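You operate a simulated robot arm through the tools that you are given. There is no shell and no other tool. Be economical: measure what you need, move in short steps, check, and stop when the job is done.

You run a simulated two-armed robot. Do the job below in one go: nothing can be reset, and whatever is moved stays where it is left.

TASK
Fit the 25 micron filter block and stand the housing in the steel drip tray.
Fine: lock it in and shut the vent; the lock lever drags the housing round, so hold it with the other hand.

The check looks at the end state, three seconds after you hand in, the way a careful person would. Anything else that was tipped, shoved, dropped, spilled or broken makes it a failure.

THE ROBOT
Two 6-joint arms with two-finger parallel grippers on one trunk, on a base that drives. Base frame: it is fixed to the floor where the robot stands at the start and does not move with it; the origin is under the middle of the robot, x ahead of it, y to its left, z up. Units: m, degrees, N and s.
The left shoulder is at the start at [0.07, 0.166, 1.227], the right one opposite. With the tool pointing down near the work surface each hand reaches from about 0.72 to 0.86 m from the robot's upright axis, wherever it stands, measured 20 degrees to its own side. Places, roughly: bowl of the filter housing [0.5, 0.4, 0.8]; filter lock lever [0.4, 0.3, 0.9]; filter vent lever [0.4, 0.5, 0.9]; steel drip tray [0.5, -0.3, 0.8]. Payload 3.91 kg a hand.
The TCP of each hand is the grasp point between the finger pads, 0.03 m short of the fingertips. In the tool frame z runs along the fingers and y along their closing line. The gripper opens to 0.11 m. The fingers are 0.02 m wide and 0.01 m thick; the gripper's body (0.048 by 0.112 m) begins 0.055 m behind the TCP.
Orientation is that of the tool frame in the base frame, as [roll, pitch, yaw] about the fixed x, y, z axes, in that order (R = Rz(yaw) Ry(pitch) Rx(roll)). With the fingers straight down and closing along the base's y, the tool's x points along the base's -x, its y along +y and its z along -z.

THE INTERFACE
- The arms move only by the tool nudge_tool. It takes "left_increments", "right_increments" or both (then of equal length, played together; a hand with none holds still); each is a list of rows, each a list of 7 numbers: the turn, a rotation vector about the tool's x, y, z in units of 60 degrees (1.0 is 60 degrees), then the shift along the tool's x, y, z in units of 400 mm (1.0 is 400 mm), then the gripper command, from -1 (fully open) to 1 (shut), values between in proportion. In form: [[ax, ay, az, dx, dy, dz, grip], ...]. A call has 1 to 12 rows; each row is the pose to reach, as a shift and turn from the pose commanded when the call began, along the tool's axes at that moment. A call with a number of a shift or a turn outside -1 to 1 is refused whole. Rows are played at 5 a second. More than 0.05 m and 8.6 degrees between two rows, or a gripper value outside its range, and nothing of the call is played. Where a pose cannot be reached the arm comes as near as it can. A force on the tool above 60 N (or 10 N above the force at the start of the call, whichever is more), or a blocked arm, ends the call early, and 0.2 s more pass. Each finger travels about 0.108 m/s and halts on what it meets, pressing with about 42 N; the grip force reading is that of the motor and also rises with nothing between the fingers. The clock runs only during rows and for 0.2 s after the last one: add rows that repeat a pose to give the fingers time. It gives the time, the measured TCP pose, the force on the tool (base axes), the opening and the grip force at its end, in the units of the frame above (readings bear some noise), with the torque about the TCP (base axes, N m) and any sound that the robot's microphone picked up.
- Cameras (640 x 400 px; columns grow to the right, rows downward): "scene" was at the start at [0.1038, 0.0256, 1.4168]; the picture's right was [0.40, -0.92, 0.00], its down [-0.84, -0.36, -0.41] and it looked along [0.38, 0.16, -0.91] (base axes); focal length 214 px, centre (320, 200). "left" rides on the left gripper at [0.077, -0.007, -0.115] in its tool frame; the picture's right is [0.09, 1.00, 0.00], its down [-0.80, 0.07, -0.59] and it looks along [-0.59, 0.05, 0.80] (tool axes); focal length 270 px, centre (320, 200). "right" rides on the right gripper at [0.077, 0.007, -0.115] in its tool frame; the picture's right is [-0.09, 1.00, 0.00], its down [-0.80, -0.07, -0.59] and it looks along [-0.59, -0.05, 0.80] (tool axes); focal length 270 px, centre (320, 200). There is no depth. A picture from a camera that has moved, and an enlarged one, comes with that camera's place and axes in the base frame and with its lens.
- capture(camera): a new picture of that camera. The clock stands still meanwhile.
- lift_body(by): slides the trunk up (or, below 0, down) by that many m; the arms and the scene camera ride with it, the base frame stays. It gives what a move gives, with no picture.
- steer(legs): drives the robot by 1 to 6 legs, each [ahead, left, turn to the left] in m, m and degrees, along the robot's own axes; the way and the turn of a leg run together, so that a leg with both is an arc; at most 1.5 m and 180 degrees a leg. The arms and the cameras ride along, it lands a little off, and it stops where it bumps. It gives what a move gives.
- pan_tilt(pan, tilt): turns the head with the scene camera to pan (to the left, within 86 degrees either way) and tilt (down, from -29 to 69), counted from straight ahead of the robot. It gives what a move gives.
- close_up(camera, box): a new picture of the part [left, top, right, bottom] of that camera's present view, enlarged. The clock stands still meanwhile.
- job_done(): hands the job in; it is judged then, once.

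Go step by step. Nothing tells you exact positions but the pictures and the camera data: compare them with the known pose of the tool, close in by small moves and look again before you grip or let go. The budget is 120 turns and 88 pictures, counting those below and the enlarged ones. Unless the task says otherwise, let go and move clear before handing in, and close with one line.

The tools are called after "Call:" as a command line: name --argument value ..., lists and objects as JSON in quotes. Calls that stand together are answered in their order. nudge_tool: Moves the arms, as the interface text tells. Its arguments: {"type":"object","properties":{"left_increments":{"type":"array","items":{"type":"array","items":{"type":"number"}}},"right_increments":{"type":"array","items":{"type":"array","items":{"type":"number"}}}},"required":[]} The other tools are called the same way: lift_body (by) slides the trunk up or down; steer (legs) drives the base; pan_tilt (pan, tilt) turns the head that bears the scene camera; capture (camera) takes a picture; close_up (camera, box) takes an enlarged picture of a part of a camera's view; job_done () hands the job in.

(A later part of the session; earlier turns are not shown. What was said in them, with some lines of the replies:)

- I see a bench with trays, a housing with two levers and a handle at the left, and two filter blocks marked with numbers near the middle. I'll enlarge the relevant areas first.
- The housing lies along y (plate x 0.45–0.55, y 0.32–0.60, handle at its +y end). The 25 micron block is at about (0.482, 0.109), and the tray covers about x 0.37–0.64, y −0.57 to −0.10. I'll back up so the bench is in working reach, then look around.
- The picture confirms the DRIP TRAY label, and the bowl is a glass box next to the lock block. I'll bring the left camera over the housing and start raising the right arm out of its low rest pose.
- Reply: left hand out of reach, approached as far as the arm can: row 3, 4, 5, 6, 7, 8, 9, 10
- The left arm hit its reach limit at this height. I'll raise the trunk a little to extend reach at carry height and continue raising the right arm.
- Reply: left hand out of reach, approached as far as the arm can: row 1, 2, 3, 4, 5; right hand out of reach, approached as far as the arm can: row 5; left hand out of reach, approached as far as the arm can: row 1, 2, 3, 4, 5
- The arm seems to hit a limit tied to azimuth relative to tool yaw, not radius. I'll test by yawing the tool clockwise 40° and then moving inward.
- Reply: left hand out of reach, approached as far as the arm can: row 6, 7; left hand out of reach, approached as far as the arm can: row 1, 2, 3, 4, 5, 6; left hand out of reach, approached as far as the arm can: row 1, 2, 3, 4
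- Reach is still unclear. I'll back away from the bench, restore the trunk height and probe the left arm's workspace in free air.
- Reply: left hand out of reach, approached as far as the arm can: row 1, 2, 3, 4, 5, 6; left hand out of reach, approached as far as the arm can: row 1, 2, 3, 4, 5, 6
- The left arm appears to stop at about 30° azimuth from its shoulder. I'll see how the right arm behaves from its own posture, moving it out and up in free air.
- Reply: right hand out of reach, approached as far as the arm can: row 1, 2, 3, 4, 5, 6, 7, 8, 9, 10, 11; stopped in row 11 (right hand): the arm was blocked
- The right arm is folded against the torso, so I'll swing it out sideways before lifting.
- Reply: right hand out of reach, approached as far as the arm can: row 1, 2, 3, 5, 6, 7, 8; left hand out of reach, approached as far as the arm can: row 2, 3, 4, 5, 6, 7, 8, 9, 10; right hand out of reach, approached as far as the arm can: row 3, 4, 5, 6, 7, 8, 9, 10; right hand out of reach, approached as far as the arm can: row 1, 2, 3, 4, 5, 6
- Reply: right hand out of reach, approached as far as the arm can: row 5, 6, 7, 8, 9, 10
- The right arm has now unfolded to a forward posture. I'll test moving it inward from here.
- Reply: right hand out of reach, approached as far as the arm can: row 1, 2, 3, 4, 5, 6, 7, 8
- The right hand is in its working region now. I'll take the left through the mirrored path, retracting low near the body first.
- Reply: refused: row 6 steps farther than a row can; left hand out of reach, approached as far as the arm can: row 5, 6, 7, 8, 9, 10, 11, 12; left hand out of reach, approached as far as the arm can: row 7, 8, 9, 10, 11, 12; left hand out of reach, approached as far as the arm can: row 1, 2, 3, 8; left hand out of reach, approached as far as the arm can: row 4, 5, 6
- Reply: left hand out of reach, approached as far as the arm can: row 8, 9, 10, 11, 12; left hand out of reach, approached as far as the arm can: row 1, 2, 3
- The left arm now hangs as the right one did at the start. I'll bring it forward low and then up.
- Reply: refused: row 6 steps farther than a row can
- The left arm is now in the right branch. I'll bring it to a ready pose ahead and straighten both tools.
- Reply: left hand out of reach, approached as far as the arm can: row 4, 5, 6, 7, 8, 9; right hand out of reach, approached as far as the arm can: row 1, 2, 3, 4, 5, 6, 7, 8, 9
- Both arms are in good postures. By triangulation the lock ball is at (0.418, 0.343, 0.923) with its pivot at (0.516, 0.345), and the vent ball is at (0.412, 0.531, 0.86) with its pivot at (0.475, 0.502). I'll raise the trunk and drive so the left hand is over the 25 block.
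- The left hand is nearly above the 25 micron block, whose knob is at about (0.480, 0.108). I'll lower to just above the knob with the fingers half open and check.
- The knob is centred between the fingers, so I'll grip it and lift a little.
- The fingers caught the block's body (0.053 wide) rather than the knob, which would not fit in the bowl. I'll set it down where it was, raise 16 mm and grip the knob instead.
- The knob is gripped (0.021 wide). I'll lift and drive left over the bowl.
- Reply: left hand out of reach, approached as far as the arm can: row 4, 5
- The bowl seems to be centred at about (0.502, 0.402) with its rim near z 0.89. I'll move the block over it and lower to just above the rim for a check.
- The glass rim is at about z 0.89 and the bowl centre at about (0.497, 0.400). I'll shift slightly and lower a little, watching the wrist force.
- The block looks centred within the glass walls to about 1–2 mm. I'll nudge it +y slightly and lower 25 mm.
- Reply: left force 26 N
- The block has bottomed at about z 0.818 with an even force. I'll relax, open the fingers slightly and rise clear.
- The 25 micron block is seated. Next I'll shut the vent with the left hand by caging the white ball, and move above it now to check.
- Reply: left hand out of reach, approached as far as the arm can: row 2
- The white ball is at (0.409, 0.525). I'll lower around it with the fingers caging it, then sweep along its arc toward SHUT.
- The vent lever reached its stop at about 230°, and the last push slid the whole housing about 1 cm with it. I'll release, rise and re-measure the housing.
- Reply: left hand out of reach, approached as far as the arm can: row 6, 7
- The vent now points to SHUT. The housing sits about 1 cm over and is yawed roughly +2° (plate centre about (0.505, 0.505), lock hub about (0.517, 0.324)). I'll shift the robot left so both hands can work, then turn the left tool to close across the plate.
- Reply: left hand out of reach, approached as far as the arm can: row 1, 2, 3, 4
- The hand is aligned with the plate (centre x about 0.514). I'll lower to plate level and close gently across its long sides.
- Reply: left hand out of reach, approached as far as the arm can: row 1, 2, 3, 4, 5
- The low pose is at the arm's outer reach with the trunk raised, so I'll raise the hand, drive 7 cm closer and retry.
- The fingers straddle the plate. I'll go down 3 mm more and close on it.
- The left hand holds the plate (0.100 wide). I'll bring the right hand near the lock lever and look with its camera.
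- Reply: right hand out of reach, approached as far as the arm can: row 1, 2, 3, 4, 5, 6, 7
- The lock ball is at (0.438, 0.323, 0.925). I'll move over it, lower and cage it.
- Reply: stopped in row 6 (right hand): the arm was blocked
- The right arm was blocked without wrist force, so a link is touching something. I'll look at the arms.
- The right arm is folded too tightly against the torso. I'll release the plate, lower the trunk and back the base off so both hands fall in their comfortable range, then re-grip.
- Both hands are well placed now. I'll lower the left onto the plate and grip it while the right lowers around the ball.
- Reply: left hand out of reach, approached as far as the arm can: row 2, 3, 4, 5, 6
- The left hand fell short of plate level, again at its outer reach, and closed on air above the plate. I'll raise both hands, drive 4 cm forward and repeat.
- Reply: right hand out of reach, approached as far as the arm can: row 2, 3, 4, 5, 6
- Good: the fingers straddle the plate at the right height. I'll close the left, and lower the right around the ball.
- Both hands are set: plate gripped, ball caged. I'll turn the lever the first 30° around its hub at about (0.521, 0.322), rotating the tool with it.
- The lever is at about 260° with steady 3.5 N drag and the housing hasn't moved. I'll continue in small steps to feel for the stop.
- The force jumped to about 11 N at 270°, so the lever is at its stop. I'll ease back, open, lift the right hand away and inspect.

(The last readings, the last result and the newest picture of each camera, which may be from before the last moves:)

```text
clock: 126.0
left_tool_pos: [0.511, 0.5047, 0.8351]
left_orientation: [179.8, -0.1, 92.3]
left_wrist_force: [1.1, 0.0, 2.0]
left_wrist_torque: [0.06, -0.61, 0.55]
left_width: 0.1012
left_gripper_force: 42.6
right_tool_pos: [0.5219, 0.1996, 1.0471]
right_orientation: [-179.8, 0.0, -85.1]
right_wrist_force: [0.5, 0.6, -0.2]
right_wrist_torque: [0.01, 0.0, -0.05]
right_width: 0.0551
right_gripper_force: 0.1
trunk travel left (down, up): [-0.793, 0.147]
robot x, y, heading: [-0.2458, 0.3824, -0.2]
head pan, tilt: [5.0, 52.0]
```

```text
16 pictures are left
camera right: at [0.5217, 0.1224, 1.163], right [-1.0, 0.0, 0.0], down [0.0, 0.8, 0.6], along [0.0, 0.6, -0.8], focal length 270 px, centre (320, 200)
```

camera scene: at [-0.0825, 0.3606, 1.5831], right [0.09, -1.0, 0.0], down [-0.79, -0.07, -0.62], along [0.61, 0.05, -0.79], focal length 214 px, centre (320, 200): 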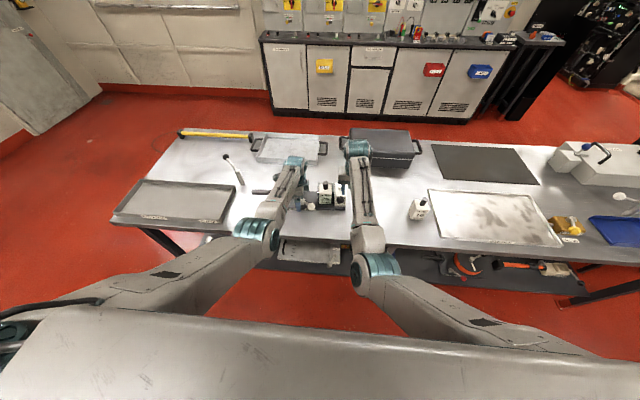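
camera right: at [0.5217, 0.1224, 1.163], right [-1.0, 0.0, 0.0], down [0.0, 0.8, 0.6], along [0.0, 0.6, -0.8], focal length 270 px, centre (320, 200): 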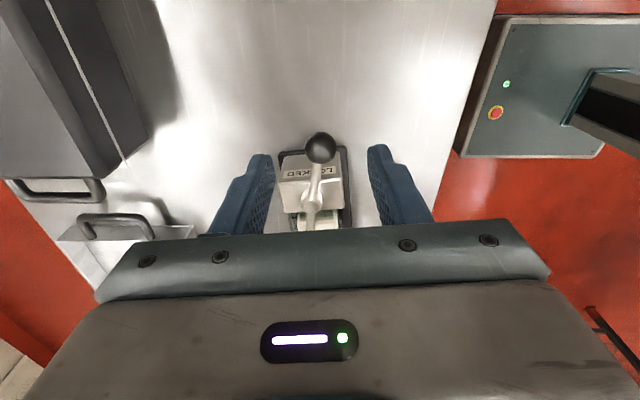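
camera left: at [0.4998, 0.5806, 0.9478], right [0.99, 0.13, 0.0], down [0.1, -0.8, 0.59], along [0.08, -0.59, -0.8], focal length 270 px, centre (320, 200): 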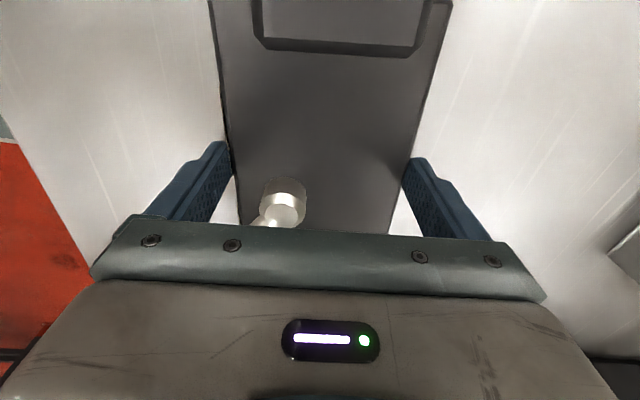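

The lever points to LOCKED. I'll test-lift the housing 15 mm with the left hand's plate grip.

Call:
nudge_tool --left_increments '[[0, 0, 0, 0, 0, -0.012, 1], [0, 0, 0, 0, 0, -0.025, 1], [0, 0, 0, 0, 0, -0.038, 1], [0, 0, 0, 0, 0, -0.038, 1]]' --right_increments '[[0, 0, 0, 0, 0, -0.05, 0], [0, 0, 0, 0, 0, -0.1, 0], [0, 0, 0, 0, 0, -0.1, 0], [0, 0, 0, 0, 0, -0.1, 0]]'

Call:
capture --camera "scene"

```text
clock: 127.0
left_tool_pos: [0.5123, 0.5072, 0.847]
left_orientation: [179.9, -0.2, 92.3]
left_wrist_force: [0.4, 0.4, -10.1]
left_wrist_torque: [0.93, -0.03, 0.0]
left_width: 0.1005
left_gripper_force: 42.3
right_tool_pos: [0.5322, 0.2022, 1.0829]
right_orientation: [-179.9, -0.1, -85.0]
right_wrist_force: [0.8, 0.0, 0.4]
right_wrist_torque: [-0.03, -0.03, 0.02]
right_width: 0.0551
right_gripper_force: 0.0
right hand out of reach, approached as far as the arm can: row 2, 3, 4
trunk travel left (down, up): [-0.793, 0.147]
robot x, y, heading: [-0.2495, 0.3812, -0.1]
head pan, tilt: [5.0, 52.0]
```

```text
15 pictures are left
camera scene: at [-0.1216, 0.3904, 1.5029], right [0.09, -1.0, 0.0], down [-0.79, -0.07, -0.61], along [0.61, 0.05, -0.79], focal length 214 px, centre (320, 200)
```

scene: 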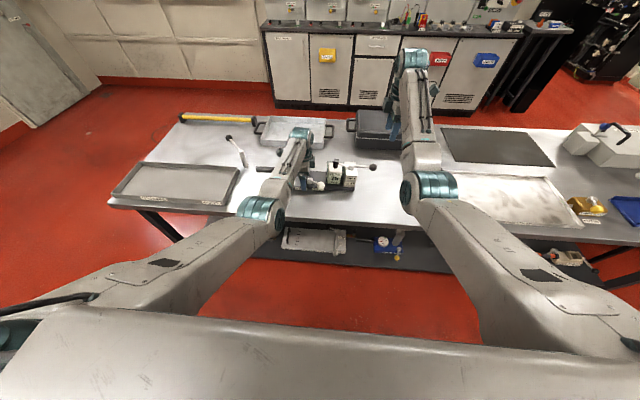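

Call:
close_up --camera "scene" --box '[280, 145, 400, 220]'

```text
5.33 times, centred on (340, 182) of scene
camera zoom: at [-0.1216, 0.3904, 1.5029], right [0.09, -1.0, 0.0], down [-0.79, -0.07, -0.61], along [0.61, 0.05, -0.79], focal length 1144 px, centre (213, 293)
```

zoom: 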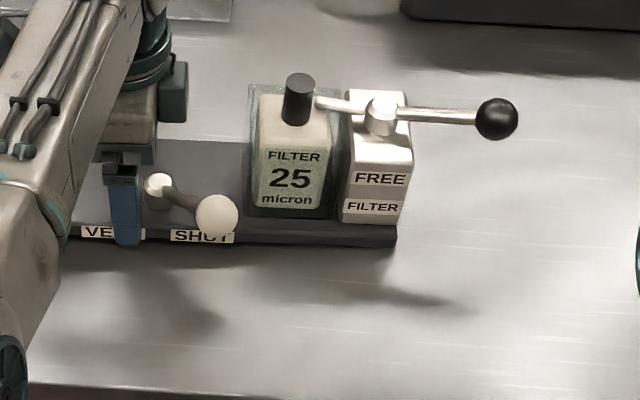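

The left grip carries about 10 N, but the mass centre is about 9 cm toward the lock end, so I'll share the load. I'll set the housing back down and have the right hand grip the lock block, straddling the lever.

Call:
nudge_tool --left_increments '[[0, 0, 0, 0, 0, 0.015, 1], [0, 0, 0, 0, 0, 0.032, 1], [0, 0, 0, 0, 0, 0.032, 1], [0, 0, 0, 0, 0, 0.032, 1], [0, 0, 0, 0, 0, 0.032, 1]]' --right_increments '[[0, 0, 0.02, -0.08, 0, 0.03, -1], [0, 0, 0.04, -0.16, 0, 0.08, -1], [0, 0, 0.05, -0.24, 0.002, 0.15, -1], [0, 0, 0.05, -0.309, 0.003, 0.21, -1], [0, 0, 0.05, -0.309, 0.003, 0.21, -1]]'

Call:
capture --camera "right"

```text
clock: 128.2
left_tool_pos: [0.5115, 0.5058, 0.8377]
left_orientation: [179.7, 0.0, 92.1]
left_wrist_force: [5.0, 0.5, -0.2]
left_wrist_torque: [-1.02, -0.75, 0.8]
left_width: 0.1003
left_gripper_force: 41.5
right_tool_pos: [0.523, 0.3266, 0.9995]
right_orientation: [-179.7, 0.0, -88.0]
right_wrist_force: [-0.6, -0.1, 0.6]
right_wrist_torque: [-0.01, 0.04, -0.02]
right_width: 0.1101
right_gripper_force: 0.0
trunk travel left (down, up): [-0.793, 0.147]
robot x, y, heading: [-0.2498, 0.3807, -0.2]
head pan, tilt: [5.0, 52.0]
```

```text
13 pictures are left
camera right: at [0.5171, 0.2483, 1.1152], right [-1.0, 0.05, 0.0], down [0.04, 0.8, 0.6], along [0.03, 0.59, -0.8], focal length 270 px, centre (320, 200)
```

right: 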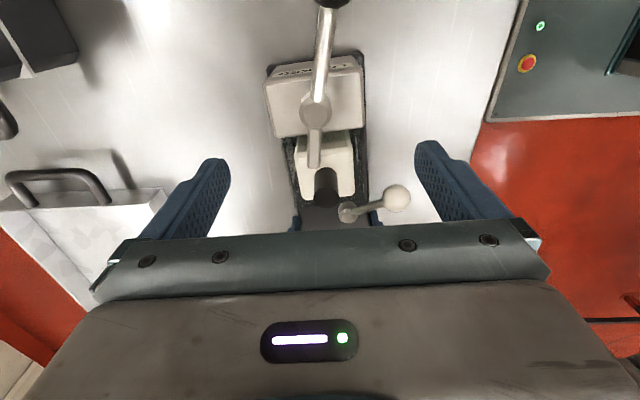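

The view shows the lever tail locked over the filter and the block centred under the right hand. I'll lower and grip the lock block.

Call:
nudge_tool --right_increments '[[0, 0, 0, 0, -0.006, 0.08, -1], [0, 0, 0, 0, -0.006, 0.16, -1], [0, 0, 0, 0, -0.006, 0.22, -1], [0, 0, 0, 0, -0.006, 0.276, -1], [0, 0, 0, 0, -0.006, 0.276, -1]]'

Call:
capture --camera "right"

```text
clock: 129.4
left_tool_pos: [0.5111, 0.5071, 0.8363]
left_orientation: [179.8, -0.2, 92.2]
left_wrist_force: [2.7, -0.1, -1.6]
left_wrist_torque: [-0.74, -0.54, 0.29]
left_width: 0.1003
left_gripper_force: 43.2
right_tool_pos: [0.5233, 0.3256, 0.8903]
right_orientation: [-179.9, 0.1, -88.1]
right_wrist_force: [1.0, 0.2, 0.2]
right_wrist_torque: [-0.01, -0.02, 0.0]
right_width: 0.11
right_gripper_force: 0.1
trunk travel left (down, up): [-0.793, 0.147]
robot x, y, heading: [-0.248, 0.3771, -0.1]
head pan, tilt: [5.0, 52.0]
```

```text
12 pictures are left
camera right: at [0.5179, 0.2466, 1.0057], right [-1.0, 0.05, 0.0], down [0.04, 0.8, 0.59], along [0.03, 0.59, -0.8], focal length 270 px, centre (320, 200)
```

right: 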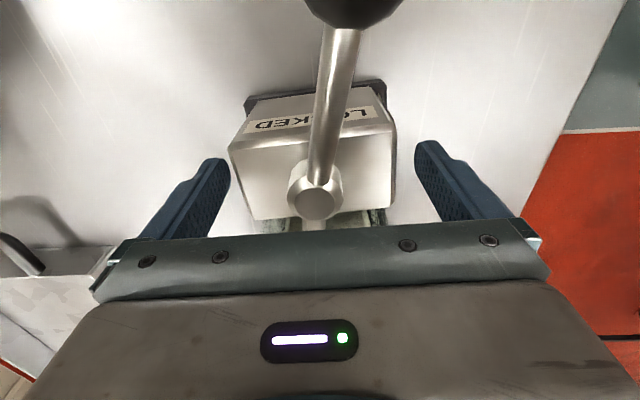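

Call:
nudge_tool --right_increments '[[0, 0, 0, 0, -0.004, 0.012, -1], [0, 0, 0, 0, -0.004, 0.012, -0.7], [0, 0, 0, 0, -0.004, 0.012, 1], [0, 0, 0, 0, -0.004, 0.012, 1], [0, 0, 0, 0, -0.004, 0.012, 1]]'

Call:
lift_body --by 0.02

```text
clock: 130.6
left_tool_pos: [0.5106, 0.5077, 0.8383]
left_orientation: [179.7, -0.1, 92.2]
left_wrist_force: [1.3, 0.6, -3.2]
left_wrist_torque: [0.01, -0.18, 0.17]
left_width: 0.1001
left_gripper_force: 42.2
right_tool_pos: [0.5247, 0.3239, 0.8868]
right_orientation: [-179.8, 0.0, -88.0]
right_wrist_force: [-0.9, 0.4, 1.8]
right_wrist_torque: [-0.23, -0.28, 0.2]
right_width: 0.0806
right_gripper_force: 41.7
trunk travel left (down, up): [-0.793, 0.147]
robot x, y, heading: [-0.2498, 0.3837, -0.1]
head pan, tilt: [5.0, 52.0]
```

```text
clock: 131.2
left_tool_pos: [0.5105, 0.5071, 0.8566]
left_orientation: [179.8, -0.1, 92.3]
left_wrist_force: [1.8, 0.2, -8.9]
left_wrist_torque: [0.35, 0.21, 0.09]
left_width: 0.1002
left_gripper_force: 42.1
right_tool_pos: [0.5246, 0.3247, 0.9047]
right_orientation: [-179.8, 0.1, -88.0]
right_wrist_force: [-2.0, -0.8, -1.3]
right_wrist_torque: [0.34, -0.16, 0.22]
right_width: 0.0805
right_gripper_force: 42.1
trunk travel left (down, up): [-0.813, 0.127]
robot x, y, heading: [-0.2493, 0.382, 0.3]
head pan, tilt: [5.0, 52.0]
```

The two hands together carry the full ~10 N and the housing is off the bench. I'll lift to clear the 10 micron block and drive right to the tray.

Call:
lift_body --by 0.122

Call:
steer --legs '[[0, -0.38, 0], [0, -0.38, 0]]'

Call:
capture --camera "scene"

```text
clock: 132.8
left_tool_pos: [0.5125, 0.5068, 0.9776]
left_orientation: [179.9, -0.2, 92.1]
left_wrist_force: [3.1, 0.4, -10.6]
left_wrist_torque: [0.36, 0.07, 0.3]
left_width: 0.1
left_gripper_force: 42.0
right_tool_pos: [0.5254, 0.3248, 1.0271]
right_orientation: [-180.0, 0.0, -88.0]
right_wrist_force: [-3.3, -1.4, 0.0]
right_wrist_torque: [0.61, 0.13, 0.31]
right_width: 0.0805
right_gripper_force: 42.2
trunk travel left (down, up): [-0.935, 0.005]
robot x, y, heading: [-0.2514, 0.3801, 0.1]
head pan, tilt: [5.0, 52.0]
```

```text
clock: 137.2
left_tool_pos: [0.5093, -0.2576, 0.9779]
left_orientation: [179.9, 0.0, 91.8]
left_wrist_force: [5.5, 4.1, -8.0]
left_wrist_torque: [0.11, -0.51, 0.51]
left_width: 0.0999
left_gripper_force: 42.4
right_tool_pos: [0.5201, -0.4413, 1.0276]
right_orientation: [179.9, -0.1, -88.4]
right_wrist_force: [-5.1, -4.1, -2.6]
right_wrist_torque: [0.09, 0.75, 0.51]
right_width: 0.0805
right_gripper_force: 42.2
trunk travel left (down, up): [-0.935, 0.005]
robot x, y, heading: [-0.2536, -0.381, -0.6]
head pan, tilt: [5.0, 52.0]
```

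```text
11 pictures are left
camera scene: at [-0.1254, -0.3697, 1.6449], right [0.08, -1.0, 0.0], down [-0.79, -0.06, -0.61], along [0.61, 0.05, -0.79], focal length 214 px, centre (320, 200)
```

scene: 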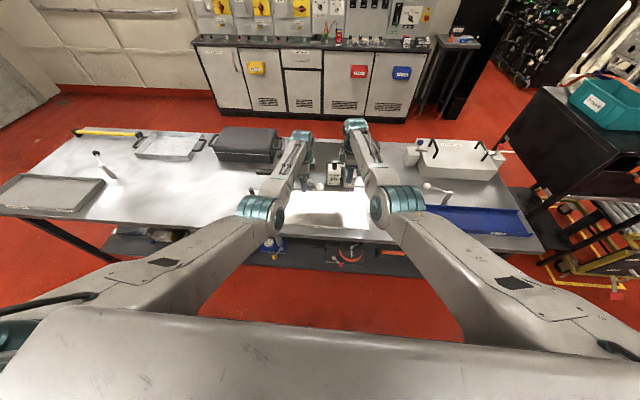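

Call:
close_up --camera "scene" --box '[240, 140, 470, 250]'

```text
2.78 times, centred on (355, 195) of scene
camera zoom: at [-0.1254, -0.3697, 1.6449], right [0.08, -1.0, 0.0], down [-0.79, -0.06, -0.61], along [0.61, 0.05, -0.79], focal length 597 px, centre (223, 214)
```

zoom: 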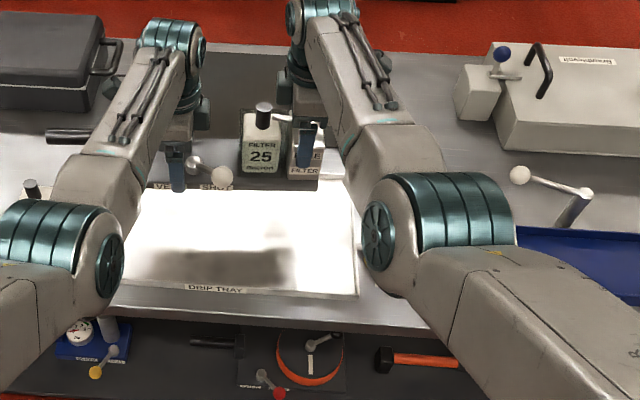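

The housing hangs over the tray with about 7 cm margin at each end. I'll lower the trunk most of the way and check.

Call:
lift_body --by -0.12

Call:
close_up --camera "scene" --box '[240, 130, 470, 250]'

```text
clock: 138.7
left_tool_pos: [0.5082, -0.2605, 0.8595]
left_orientation: [179.8, 0.0, 91.9]
left_wrist_force: [3.3, -0.8, -5.4]
left_wrist_torque: [0.2, 0.26, 0.39]
left_width: 0.1001
left_gripper_force: 41.7
right_tool_pos: [0.5203, -0.4433, 0.9068]
right_orientation: [180.0, 0.0, -88.4]
right_wrist_force: [-3.9, 1.6, -4.9]
right_wrist_torque: [0.13, -0.13, 0.24]
right_width: 0.0802
right_gripper_force: 41.8
trunk travel left (down, up): [-0.815, 0.125]
robot x, y, heading: [-0.2506, -0.3783, -0.7]
head pan, tilt: [5.0, 52.0]
```

```text
2.78 times, centred on (355, 190) of scene
camera zoom: at [-0.1261, -0.373, 1.525], right [0.08, -1.0, 0.0], down [-0.79, -0.06, -0.61], along [0.61, 0.05, -0.79], focal length 597 px, centre (223, 228)
```

zoom: 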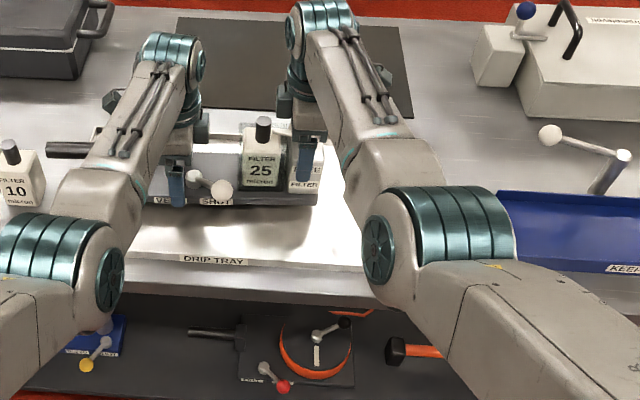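

The handle end comes close to the 10 micron block, so I'll shift 2 cm further right while still in the air.

Call:
steer --legs '[[0, -0.022, 0]]'

Call:
lift_body --by -0.016

```text
clock: 139.5
left_tool_pos: [0.5093, -0.2763, 0.8582]
left_orientation: [179.8, 0.3, 91.9]
left_wrist_force: [0.1, 0.0, -4.6]
left_wrist_torque: [-0.01, -0.67, 0.12]
left_width: 0.1003
left_gripper_force: 42.0
right_tool_pos: [0.5201, -0.4597, 0.9058]
right_orientation: [180.0, -0.1, -88.4]
right_wrist_force: [-1.0, 1.3, -5.4]
right_wrist_torque: [0.11, 0.66, 0.03]
right_width: 0.0805
right_gripper_force: 42.5
trunk travel left (down, up): [-0.815, 0.125]
robot x, y, heading: [-0.2505, -0.4005, -0.7]
head pan, tilt: [5.0, 52.0]
```

```text
clock: 140.1
left_tool_pos: [0.5086, -0.2803, 0.842]
left_orientation: [179.8, 0.0, 91.8]
left_wrist_force: [1.3, -0.4, -4.5]
left_wrist_torque: [-0.03, -0.2, -0.06]
left_width: 0.1004
left_gripper_force: 42.3
right_tool_pos: [0.5205, -0.4626, 0.89]
right_orientation: [179.9, 0.1, -88.4]
right_wrist_force: [-0.2, 0.8, -4.4]
right_wrist_torque: [0.14, 0.18, 0.1]
right_width: 0.0802
right_gripper_force: 42.1
trunk travel left (down, up): [-0.799, 0.141]
robot x, y, heading: [-0.2493, -0.4, -0.4]
head pan, tilt: [5.0, 52.0]
```

Call:
lift_body --by -0.004

Call:
lift_body --by -0.003

```text
clock: 140.6
left_tool_pos: [0.5072, -0.282, 0.8413]
left_orientation: [179.6, -0.1, 91.9]
left_wrist_force: [6.5, -1.0, -1.7]
left_wrist_torque: [-0.26, 0.53, 0.54]
left_width: 0.0999
left_gripper_force: 41.9
right_tool_pos: [0.5199, -0.464, 0.8883]
right_orientation: [-179.7, -0.1, -88.4]
right_wrist_force: [-5.0, -0.2, 6.0]
right_wrist_torque: [-0.69, 0.2, 0.63]
right_width: 0.0805
right_gripper_force: 41.9
trunk travel left (down, up): [-0.795, 0.145]
robot x, y, heading: [-0.2531, -0.4008, -0.6]
head pan, tilt: [5.0, 52.0]
```

```text
clock: 141.2
left_tool_pos: [0.5068, -0.2807, 0.839]
left_orientation: [179.3, 0.0, 91.9]
left_wrist_force: [15.1, -2.1, 0.3]
left_wrist_torque: [-1.14, 0.27, 1.49]
left_width: 0.1002
left_gripper_force: 41.9
right_tool_pos: [0.5188, -0.4637, 0.8893]
right_orientation: [-179.6, 0.0, -88.3]
right_wrist_force: [-2.2, 0.8, 22.4]
right_wrist_torque: [-0.97, 0.93, 1.41]
right_width: 0.0805
right_gripper_force: 41.7
trunk travel left (down, up): [-0.792, 0.148]
robot x, y, heading: [-0.2558, -0.4038, -0.2]
head pan, tilt: [5.0, 52.0]
```

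The housing now rests on the tray floor. I'll open both hands, then rise straight up.

Call:
nudge_tool --left_increments '[[0, 0, 0, 0, 0, 0, -0.9], [0, 0, 0, 0, 0, 0, -1], [0, 0, 0, 0, 0, -0.02, -1], [0, 0, 0, 0, 0, -0.06, -1], [0, 0, 0, 0, 0, -0.14, -1], [0, 0, 0, 0, 0, -0.22, -1], [0, 0, 0, 0, 0, -0.3, -1]]' --right_increments '[[0, 0, 0, 0, 0, 0, -0.6], [0, 0, 0, 0, 0, 0, -1], [0, 0, 0, 0, 0, -0.02, -1], [0, 0, 0, 0, 0, -0.06, -1], [0, 0, 0, 0, 0, -0.14, -1], [0, 0, 0, 0, 0, -0.22, -1], [0, 0, 0, 0, 0, -0.3, -1]]'

Call:
lift_body --by 0.1

Call:
close_up --camera "scene" --box '[240, 130, 470, 250]'

Call:
capture --camera "right"

```text
clock: 142.8
left_tool_pos: [0.5069, -0.2804, 0.9573]
left_orientation: [179.7, -0.1, 91.9]
left_wrist_force: [0.7, 0.4, -0.8]
left_wrist_torque: [0.0, -0.04, -0.02]
left_width: 0.1099
left_gripper_force: 0.1
right_tool_pos: [0.5189, -0.4647, 1.0059]
right_orientation: [-179.9, 0.0, -88.5]
right_wrist_force: [0.7, 0.3, 0.5]
right_wrist_torque: [-0.03, 0.0, 0.02]
right_width: 0.11
right_gripper_force: 0.0
trunk travel left (down, up): [-0.792, 0.148]
robot x, y, heading: [-0.2496, -0.4011, -0.3]
head pan, tilt: [5.0, 52.0]
```

```text
clock: 144.1
left_tool_pos: [0.5081, -0.2797, 1.0566]
left_orientation: [179.7, -0.2, 92.0]
left_wrist_force: [0.0, 0.6, 0.7]
left_wrist_torque: [-0.02, -0.01, -0.03]
left_width: 0.1101
left_gripper_force: 0.0
right_tool_pos: [0.5191, -0.464, 1.1053]
right_orientation: [-179.9, 0.0, -88.4]
right_wrist_force: [-1.0, 0.0, 0.6]
right_wrist_torque: [-0.02, -0.01, 0.0]
right_width: 0.1101
right_gripper_force: 0.1
trunk travel left (down, up): [-0.892, 0.048]
robot x, y, heading: [-0.2528, -0.4013, -0.4]
head pan, tilt: [5.0, 52.0]
```

```text
2.78 times, centred on (355, 190) of scene
camera zoom: at [-0.1279, -0.3946, 1.6021], right [0.08, -1.0, 0.0], down [-0.79, -0.06, -0.62], along [0.61, 0.05, -0.79], focal length 597 px, centre (223, 228)
```

zoom: 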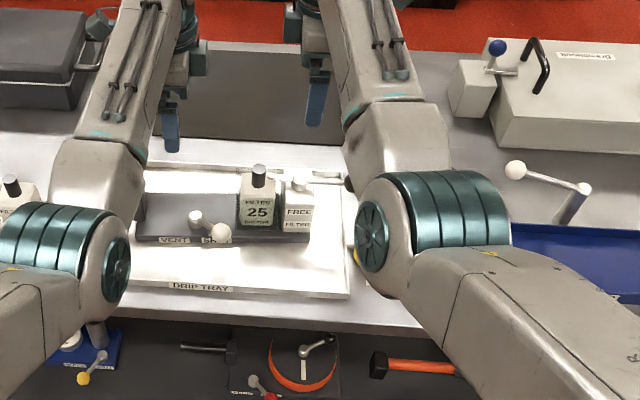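

```text
7 pictures are left
camera right: at [0.5143, -0.5422, 1.2208], right [-1.0, 0.06, 0.0], down [0.05, 0.8, 0.6], along [0.04, 0.59, -0.8], focal length 270 px, centre (320, 200)
```

right: 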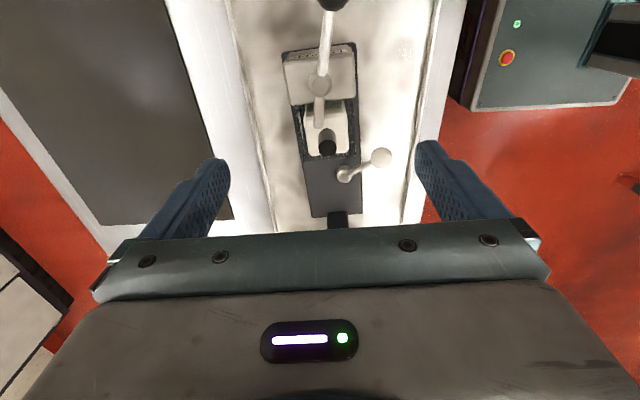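

The housing stands in the drip tray, locked and with the vent shut. I'll back the robot off and take a final look.

Call:
steer --legs '[[-0.35, 0, 0]]'

Call:
capture --camera "scene"

Call:
close_up --camera "scene" --box '[230, 90, 410, 200]'

```text
clock: 146.3
left_tool_pos: [0.1621, -0.2814, 1.0554]
left_orientation: [179.8, -0.1, 91.5]
left_wrist_force: [-0.7, 0.3, 0.0]
left_wrist_torque: [0.01, -0.03, -0.01]
left_width: 0.11
left_gripper_force: 0.1
right_tool_pos: [0.172, -0.4645, 1.1055]
right_orientation: [-180.0, 0.0, -88.8]
right_wrist_force: [0.0, 0.2, -0.2]
right_wrist_torque: [-0.01, 0.05, 0.0]
right_width: 0.1101
right_gripper_force: 0.1
trunk travel left (down, up): [-0.892, 0.048]
robot x, y, heading: [-0.5983, -0.398, -0.6]
head pan, tilt: [5.0, 52.0]
```

```text
6 pictures are left
camera scene: at [-0.4735, -0.3917, 1.6018], right [0.07, -1.0, 0.0], down [-0.79, -0.06, -0.61], along [0.61, 0.05, -0.79], focal length 214 px, centre (320, 200)
```

scene: 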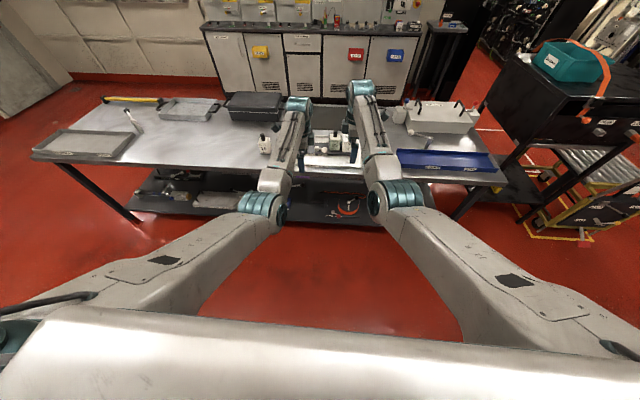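

```text
3.56 times, centred on (320, 145) of scene
camera zoom: at [-0.4735, -0.3917, 1.6018], right [0.07, -1.0, 0.0], down [-0.79, -0.06, -0.61], along [0.61, 0.05, -0.79], focal length 763 px, centre (320, 396)
```

zoom: 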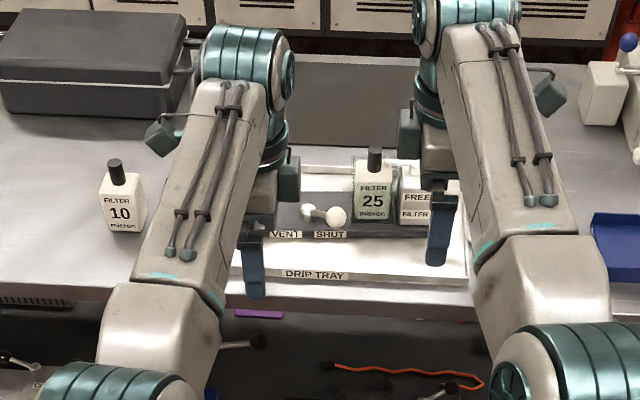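

The 25 micron block is fitted and locked in, the vent is shut, the housing stands in the drip tray, and the robot is clear of it. Nothing else looks disturbed, so I'm handing in.

Call:
job_done

```text
The job is handed in.
```

The 25 micron filter is in the housing and locked, the vent is shut, and the housing is standing in the steel drip tray with both hands clear.
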